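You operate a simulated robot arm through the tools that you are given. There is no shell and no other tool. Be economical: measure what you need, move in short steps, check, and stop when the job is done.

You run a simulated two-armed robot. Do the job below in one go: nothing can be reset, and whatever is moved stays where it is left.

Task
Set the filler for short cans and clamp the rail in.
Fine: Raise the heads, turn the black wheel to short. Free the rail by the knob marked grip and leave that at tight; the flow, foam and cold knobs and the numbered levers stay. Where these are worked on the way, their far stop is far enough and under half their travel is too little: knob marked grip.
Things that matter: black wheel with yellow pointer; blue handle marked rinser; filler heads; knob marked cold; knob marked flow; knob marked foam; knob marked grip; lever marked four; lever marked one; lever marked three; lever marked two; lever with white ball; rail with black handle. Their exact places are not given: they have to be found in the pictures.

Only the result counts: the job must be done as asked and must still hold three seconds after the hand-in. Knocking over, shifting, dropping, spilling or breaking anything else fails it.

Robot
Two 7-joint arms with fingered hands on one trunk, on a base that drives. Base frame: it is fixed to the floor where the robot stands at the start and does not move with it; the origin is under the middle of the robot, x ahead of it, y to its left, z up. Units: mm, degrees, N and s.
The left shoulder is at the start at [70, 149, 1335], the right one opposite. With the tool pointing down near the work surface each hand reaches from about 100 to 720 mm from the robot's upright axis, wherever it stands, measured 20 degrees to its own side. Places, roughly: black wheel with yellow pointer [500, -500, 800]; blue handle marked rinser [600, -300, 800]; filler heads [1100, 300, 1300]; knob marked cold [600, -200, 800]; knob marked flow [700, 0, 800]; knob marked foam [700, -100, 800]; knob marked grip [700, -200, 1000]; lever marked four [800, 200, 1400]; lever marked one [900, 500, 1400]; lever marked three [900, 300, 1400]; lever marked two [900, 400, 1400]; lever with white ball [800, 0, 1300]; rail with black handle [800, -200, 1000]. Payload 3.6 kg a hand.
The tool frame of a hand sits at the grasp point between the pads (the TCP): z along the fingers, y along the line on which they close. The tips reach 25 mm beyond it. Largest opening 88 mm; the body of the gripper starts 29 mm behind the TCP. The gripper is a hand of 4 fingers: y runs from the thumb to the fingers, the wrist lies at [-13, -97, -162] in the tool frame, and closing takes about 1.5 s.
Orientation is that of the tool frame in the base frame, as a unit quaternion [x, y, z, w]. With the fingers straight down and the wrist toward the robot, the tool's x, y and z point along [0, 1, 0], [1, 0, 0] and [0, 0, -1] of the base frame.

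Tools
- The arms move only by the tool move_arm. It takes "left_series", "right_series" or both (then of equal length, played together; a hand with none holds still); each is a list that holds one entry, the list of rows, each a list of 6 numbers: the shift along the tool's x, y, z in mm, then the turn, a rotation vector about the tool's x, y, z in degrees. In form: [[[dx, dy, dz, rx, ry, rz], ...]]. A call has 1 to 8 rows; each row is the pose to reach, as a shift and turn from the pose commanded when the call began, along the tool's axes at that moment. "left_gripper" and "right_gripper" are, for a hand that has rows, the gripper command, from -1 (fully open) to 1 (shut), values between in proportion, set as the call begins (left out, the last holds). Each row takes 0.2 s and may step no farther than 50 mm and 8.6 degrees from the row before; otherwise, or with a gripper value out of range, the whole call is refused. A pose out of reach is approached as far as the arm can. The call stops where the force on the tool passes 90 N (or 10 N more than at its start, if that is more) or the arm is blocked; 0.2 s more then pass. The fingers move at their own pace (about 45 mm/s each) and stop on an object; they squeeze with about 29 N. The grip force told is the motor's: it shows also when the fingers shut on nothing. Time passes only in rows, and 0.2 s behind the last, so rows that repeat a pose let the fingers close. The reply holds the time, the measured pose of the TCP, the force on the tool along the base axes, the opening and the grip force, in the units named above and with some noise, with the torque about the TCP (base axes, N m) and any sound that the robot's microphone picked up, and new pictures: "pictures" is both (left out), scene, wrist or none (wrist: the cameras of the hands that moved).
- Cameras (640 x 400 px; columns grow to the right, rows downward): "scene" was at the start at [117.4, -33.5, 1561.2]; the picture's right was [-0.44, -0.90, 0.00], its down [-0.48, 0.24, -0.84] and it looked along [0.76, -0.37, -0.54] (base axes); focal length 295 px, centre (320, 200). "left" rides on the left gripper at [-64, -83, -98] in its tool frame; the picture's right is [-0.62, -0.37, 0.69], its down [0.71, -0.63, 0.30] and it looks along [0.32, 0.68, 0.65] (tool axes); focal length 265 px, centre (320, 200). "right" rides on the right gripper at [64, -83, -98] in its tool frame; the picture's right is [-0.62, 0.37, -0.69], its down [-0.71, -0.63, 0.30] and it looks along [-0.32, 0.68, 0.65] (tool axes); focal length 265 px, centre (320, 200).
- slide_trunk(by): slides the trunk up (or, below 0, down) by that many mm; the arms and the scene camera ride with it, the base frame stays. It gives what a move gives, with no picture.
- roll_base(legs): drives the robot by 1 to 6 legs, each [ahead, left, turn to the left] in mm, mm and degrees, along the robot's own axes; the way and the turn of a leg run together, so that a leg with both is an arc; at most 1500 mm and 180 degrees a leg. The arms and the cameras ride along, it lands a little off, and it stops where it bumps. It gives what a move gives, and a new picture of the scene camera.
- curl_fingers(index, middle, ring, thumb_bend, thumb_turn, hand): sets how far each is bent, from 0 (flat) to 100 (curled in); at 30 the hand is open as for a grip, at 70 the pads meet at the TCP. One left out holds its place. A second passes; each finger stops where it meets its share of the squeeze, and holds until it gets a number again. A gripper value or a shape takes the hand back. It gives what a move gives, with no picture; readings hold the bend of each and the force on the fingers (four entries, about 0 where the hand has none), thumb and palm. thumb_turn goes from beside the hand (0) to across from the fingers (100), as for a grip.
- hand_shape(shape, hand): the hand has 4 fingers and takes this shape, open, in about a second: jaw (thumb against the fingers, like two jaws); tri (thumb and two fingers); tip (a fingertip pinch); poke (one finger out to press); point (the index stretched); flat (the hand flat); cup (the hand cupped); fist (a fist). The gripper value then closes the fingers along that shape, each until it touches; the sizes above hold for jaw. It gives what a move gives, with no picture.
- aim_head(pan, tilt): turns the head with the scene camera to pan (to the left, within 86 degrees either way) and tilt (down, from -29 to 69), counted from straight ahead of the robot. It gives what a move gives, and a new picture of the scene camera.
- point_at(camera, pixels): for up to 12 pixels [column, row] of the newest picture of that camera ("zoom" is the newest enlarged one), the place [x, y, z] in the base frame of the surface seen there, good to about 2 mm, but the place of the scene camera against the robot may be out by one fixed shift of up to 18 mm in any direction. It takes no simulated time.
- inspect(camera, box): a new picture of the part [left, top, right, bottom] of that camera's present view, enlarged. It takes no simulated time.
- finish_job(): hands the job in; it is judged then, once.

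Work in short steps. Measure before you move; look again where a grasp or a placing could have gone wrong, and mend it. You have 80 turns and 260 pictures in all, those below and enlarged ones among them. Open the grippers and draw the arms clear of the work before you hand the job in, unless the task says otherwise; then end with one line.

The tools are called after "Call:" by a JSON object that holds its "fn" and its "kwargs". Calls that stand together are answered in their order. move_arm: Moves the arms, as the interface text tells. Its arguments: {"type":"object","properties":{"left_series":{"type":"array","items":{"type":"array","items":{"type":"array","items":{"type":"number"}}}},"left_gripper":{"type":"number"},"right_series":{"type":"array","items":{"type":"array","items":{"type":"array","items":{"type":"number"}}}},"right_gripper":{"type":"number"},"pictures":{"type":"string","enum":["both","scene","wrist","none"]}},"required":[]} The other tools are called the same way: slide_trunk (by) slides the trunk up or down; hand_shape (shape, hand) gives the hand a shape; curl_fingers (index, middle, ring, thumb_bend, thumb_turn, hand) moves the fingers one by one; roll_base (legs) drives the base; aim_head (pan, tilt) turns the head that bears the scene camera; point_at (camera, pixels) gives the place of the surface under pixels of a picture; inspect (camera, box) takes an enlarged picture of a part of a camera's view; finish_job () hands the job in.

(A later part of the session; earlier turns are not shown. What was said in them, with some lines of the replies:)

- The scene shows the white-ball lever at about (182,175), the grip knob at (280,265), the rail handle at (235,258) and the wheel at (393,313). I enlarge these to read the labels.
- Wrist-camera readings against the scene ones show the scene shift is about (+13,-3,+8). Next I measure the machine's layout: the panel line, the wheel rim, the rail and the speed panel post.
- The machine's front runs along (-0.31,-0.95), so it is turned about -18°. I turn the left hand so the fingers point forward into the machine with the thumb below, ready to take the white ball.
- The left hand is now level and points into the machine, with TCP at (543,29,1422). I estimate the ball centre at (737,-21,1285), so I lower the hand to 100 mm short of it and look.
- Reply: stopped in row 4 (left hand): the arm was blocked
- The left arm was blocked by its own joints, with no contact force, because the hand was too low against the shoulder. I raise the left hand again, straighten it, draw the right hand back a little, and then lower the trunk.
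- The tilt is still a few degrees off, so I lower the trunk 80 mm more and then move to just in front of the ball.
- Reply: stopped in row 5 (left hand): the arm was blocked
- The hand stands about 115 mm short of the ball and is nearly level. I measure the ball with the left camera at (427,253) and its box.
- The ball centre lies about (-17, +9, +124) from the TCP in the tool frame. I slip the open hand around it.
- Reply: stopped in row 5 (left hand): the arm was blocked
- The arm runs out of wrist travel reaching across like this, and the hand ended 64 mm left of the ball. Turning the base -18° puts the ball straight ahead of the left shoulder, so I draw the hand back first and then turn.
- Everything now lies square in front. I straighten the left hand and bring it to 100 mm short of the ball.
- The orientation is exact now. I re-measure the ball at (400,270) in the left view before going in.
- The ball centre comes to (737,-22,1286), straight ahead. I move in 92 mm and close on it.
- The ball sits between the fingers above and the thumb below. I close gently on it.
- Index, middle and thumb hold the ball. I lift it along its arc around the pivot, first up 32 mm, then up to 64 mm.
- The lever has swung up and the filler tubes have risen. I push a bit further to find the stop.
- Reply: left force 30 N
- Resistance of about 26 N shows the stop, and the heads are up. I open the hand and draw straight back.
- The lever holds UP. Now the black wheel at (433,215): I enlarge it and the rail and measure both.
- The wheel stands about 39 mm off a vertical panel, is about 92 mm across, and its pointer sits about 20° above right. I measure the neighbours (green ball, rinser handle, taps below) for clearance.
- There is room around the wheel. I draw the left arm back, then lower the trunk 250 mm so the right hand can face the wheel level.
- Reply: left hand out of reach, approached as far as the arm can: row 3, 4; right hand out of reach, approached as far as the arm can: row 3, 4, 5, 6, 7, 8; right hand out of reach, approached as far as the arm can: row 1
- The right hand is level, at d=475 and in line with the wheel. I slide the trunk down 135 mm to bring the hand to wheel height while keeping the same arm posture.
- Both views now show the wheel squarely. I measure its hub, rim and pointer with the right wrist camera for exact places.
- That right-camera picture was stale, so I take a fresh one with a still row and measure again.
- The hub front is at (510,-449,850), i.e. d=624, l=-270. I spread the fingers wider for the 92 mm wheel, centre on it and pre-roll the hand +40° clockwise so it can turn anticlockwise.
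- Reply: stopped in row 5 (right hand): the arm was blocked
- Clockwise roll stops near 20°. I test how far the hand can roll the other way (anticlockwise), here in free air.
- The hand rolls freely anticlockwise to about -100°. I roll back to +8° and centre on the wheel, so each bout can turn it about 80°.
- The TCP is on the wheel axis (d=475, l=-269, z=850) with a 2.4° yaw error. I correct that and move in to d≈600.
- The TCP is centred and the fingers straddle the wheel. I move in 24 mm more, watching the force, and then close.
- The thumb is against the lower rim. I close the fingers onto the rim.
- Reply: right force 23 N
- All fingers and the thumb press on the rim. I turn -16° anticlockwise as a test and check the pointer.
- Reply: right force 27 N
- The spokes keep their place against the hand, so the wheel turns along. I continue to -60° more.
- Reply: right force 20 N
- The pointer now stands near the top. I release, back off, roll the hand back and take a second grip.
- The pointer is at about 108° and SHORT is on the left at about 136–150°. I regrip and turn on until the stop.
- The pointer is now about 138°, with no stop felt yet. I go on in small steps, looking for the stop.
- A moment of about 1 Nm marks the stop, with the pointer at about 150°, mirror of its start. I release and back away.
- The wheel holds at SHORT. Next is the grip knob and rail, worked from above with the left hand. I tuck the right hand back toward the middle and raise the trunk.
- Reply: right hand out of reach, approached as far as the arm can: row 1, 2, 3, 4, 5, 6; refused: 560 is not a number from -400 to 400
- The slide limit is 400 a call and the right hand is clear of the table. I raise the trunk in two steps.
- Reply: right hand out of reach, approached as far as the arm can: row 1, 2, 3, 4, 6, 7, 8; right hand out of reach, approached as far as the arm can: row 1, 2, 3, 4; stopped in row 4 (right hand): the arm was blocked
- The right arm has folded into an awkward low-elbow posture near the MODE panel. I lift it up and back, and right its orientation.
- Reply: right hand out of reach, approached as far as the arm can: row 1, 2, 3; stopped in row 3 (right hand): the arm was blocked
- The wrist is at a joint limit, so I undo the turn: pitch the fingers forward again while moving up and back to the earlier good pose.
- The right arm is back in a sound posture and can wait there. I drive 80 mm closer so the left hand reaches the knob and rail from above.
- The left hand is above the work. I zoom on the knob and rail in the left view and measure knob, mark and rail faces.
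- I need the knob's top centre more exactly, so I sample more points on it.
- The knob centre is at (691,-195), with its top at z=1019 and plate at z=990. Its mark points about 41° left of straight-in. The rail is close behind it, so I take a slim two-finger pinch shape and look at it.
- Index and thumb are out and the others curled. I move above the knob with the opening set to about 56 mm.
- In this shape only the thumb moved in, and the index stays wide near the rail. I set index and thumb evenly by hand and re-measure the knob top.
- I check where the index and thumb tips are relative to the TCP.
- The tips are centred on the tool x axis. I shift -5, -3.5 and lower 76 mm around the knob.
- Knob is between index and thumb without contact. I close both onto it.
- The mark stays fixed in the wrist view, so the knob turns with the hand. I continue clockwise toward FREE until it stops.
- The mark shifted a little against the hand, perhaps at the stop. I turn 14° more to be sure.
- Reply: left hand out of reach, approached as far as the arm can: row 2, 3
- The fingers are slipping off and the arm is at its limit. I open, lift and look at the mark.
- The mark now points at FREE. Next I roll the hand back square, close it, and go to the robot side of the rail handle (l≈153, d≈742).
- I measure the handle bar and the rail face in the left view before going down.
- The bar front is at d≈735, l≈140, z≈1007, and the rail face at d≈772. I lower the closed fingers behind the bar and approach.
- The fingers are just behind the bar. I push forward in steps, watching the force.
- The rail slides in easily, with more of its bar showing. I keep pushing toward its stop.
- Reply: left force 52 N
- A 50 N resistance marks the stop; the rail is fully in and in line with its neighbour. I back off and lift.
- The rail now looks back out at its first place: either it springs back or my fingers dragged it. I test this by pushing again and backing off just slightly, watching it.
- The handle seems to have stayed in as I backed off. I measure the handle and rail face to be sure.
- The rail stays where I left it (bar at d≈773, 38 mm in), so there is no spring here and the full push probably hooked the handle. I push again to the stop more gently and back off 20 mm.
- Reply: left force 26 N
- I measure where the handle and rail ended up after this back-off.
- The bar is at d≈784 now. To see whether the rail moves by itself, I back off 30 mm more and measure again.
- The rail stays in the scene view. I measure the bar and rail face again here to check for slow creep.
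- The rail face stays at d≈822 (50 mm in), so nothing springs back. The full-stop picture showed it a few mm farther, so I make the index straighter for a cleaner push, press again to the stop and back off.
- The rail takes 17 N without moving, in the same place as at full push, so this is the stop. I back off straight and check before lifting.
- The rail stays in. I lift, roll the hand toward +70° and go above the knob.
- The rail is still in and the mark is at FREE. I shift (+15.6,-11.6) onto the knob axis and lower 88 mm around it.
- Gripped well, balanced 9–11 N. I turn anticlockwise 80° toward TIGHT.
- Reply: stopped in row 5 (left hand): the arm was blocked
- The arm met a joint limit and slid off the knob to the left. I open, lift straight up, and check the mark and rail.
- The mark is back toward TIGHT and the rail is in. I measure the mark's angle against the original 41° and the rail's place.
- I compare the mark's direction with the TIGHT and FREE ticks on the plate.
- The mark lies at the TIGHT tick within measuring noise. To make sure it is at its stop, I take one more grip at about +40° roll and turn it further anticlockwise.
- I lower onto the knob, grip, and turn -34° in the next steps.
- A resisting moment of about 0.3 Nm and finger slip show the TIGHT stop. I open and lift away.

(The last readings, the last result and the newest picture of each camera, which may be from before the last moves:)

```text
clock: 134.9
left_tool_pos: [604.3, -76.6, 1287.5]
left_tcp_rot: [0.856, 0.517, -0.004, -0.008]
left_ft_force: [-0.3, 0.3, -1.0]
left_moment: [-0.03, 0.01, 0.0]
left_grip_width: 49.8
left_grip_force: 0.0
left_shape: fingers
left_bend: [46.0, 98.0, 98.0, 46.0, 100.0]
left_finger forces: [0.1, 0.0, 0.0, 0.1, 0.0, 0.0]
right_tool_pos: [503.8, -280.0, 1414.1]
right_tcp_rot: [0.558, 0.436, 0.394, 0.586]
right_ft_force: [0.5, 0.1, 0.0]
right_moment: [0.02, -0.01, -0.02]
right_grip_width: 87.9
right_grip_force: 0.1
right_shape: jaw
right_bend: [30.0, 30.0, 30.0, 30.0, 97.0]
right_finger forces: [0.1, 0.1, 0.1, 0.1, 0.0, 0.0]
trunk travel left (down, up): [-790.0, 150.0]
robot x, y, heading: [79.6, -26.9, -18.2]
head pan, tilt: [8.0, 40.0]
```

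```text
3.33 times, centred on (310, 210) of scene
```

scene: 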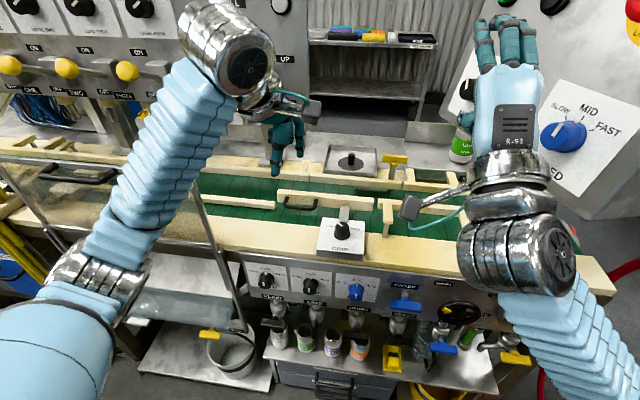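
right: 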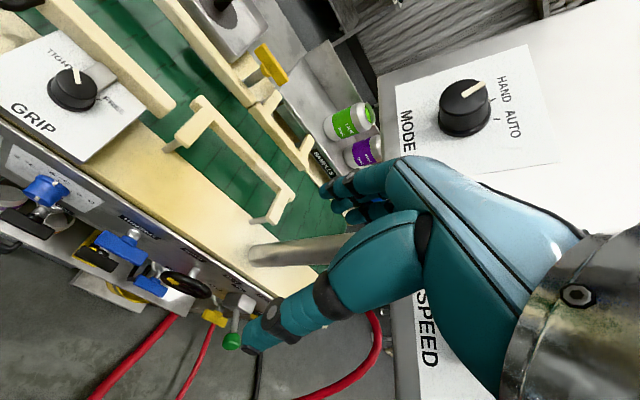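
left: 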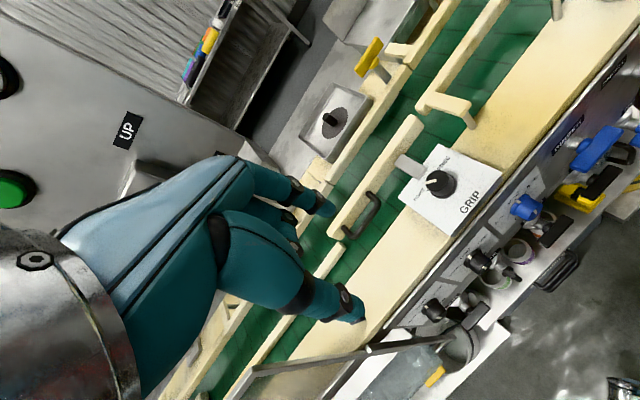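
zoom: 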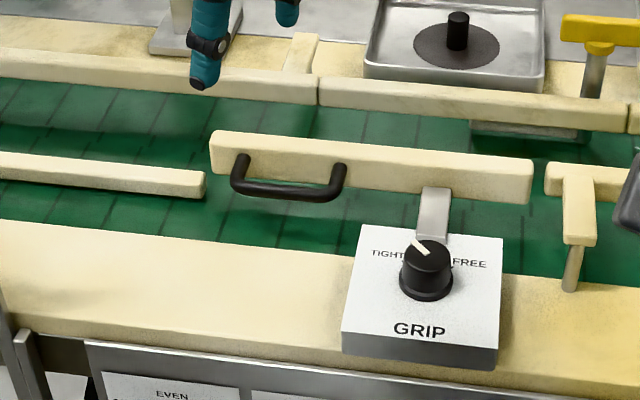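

Rail is in and the knob reads TIGHT. I draw the left arm up and back, then drive the robot back a little and check everything once more.

Call:
{"fn": "point_at", "kwargs": {"camera": "left", "pixels": [[350, 228], [375, 205], [385, 175], [400, 150], [365, 215]]}}

Call:
{"fn": "move_arm", "kwargs": {"left_series": [[[0, -30, -40, 0, 0, 0], [0, -60, -80, 0, 0, 0], [0, -90, -120, 0, 0, 0], [0, -110, -150, 0, 0, 0], [0, -110, -150, 0, 0, 0]]], "left_gripper": -1, "pictures": "none"}}

Call:
{"fn": "roll_base", "kwargs": {"legs": [[-200, 0, 0]]}}

Call:
{"fn": "inspect", "kwargs": {"camera": "scene", "box": [160, 60, 480, 260]}}

```text
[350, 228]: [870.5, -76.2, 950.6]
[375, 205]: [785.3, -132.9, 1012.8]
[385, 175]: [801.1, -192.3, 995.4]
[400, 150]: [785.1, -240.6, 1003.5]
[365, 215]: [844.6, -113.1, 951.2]
```

```text
clock: 136.1
left_tool_pos: [509.4, -32.4, 1437.2]
left_tcp_rot: [0.856, 0.517, -0.004, -0.008]
left_ft_force: [1.0, -0.3, 0.3]
left_moment: [-0.02, 0.01, 0.01]
left_grip_width: 87.7
left_grip_force: 0.0
left_shape: tip
left_bend: [30.0, 98.0, 99.0, 30.0, 98.0]
left_finger forces: [0.0, 0.1, 0.0, 0.1, 0.0, 0.1]
right_tool_pos: [505.3, -281.5, 1414.2]
right_tcp_rot: [0.559, 0.435, 0.394, 0.585]
right_ft_force: [0.3, -0.3, -0.6]
right_moment: [0.03, -0.02, 0.0]
right_grip_width: 88.0
right_grip_force: 0.1
right_shape: jaw
right_bend: [30.0, 30.0, 30.0, 30.0, 97.0]
right_finger forces: [0.0, 0.1, 0.1, 0.1, 0.0, 0.0]
trunk travel left (down, up): [-790.0, 150.0]
robot x, y, heading: [76.5, -27.6, -17.9]
head pan, tilt: [8.0, 40.0]
```

```text
clock: 139.2
left_tool_pos: [325.0, 24.2, 1438.0]
left_tcp_rot: [0.857, 0.515, -0.003, -0.008]
left_ft_force: [0.4, -0.3, -0.1]
left_moment: [0.0, -0.01, -0.02]
left_grip_width: 87.7
left_grip_force: 0.1
left_shape: tip
left_bend: [30.0, 98.0, 99.0, 30.0, 98.0]
left_finger forces: [0.0, 0.1, 0.0, 0.1, 0.0, 0.1]
right_tool_pos: [319.9, -223.7, 1414.0]
right_tcp_rot: [0.56, 0.434, 0.395, 0.585]
right_ft_force: [-0.2, 0.1, 0.1]
right_moment: [-0.04, 0.02, 0.01]
right_grip_width: 87.9
right_grip_force: 0.0
right_shape: jaw
right_bend: [30.0, 30.0, 30.0, 30.0, 97.0]
right_finger forces: [0.1, 0.1, 0.1, 0.0, 0.1, 0.1]
trunk travel left (down, up): [-790.0, 150.0]
robot x, y, heading: [-106.2, 34.0, -18.2]
head pan, tilt: [8.0, 40.0]
```

scene: 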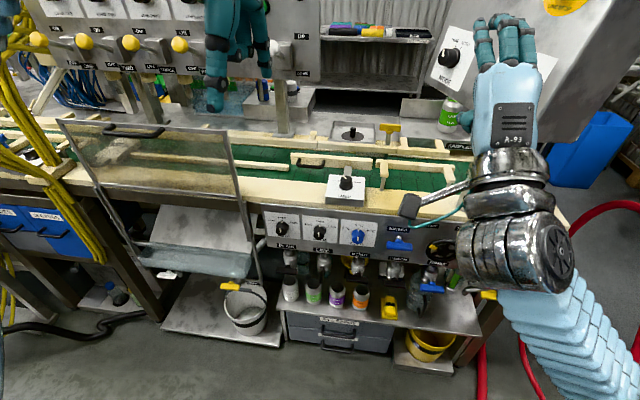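

```text
2.00 times, centred on (320, 160) of scene
```

zoom: 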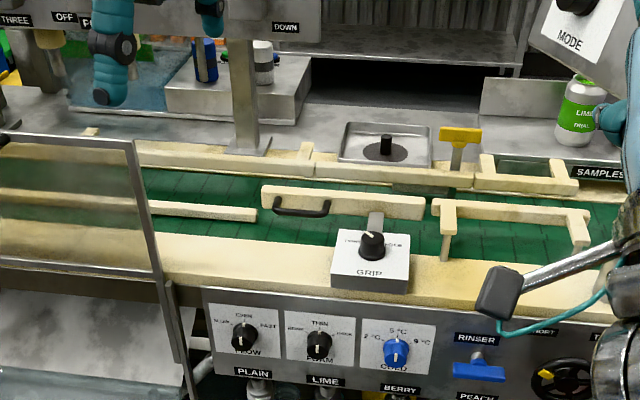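

Rail face is still at d≈822 at its inner stop. The knob is at TIGHT, the wheel is at SHORT, the heads are up, and both arms are clear with hands open, so I hand in.

Call:
{"fn": "finish_job", "kwargs": {}}

```text
The job is handed in.
```

The filler is set for short cans: the heads are up, the wheel is at SHORT, the rail is pushed in to its stop and the grip knob is back at TIGHT. I did not touch the flow, foam or cold knobs or the numbered levers, and I handed the job in with both hands open and clear.
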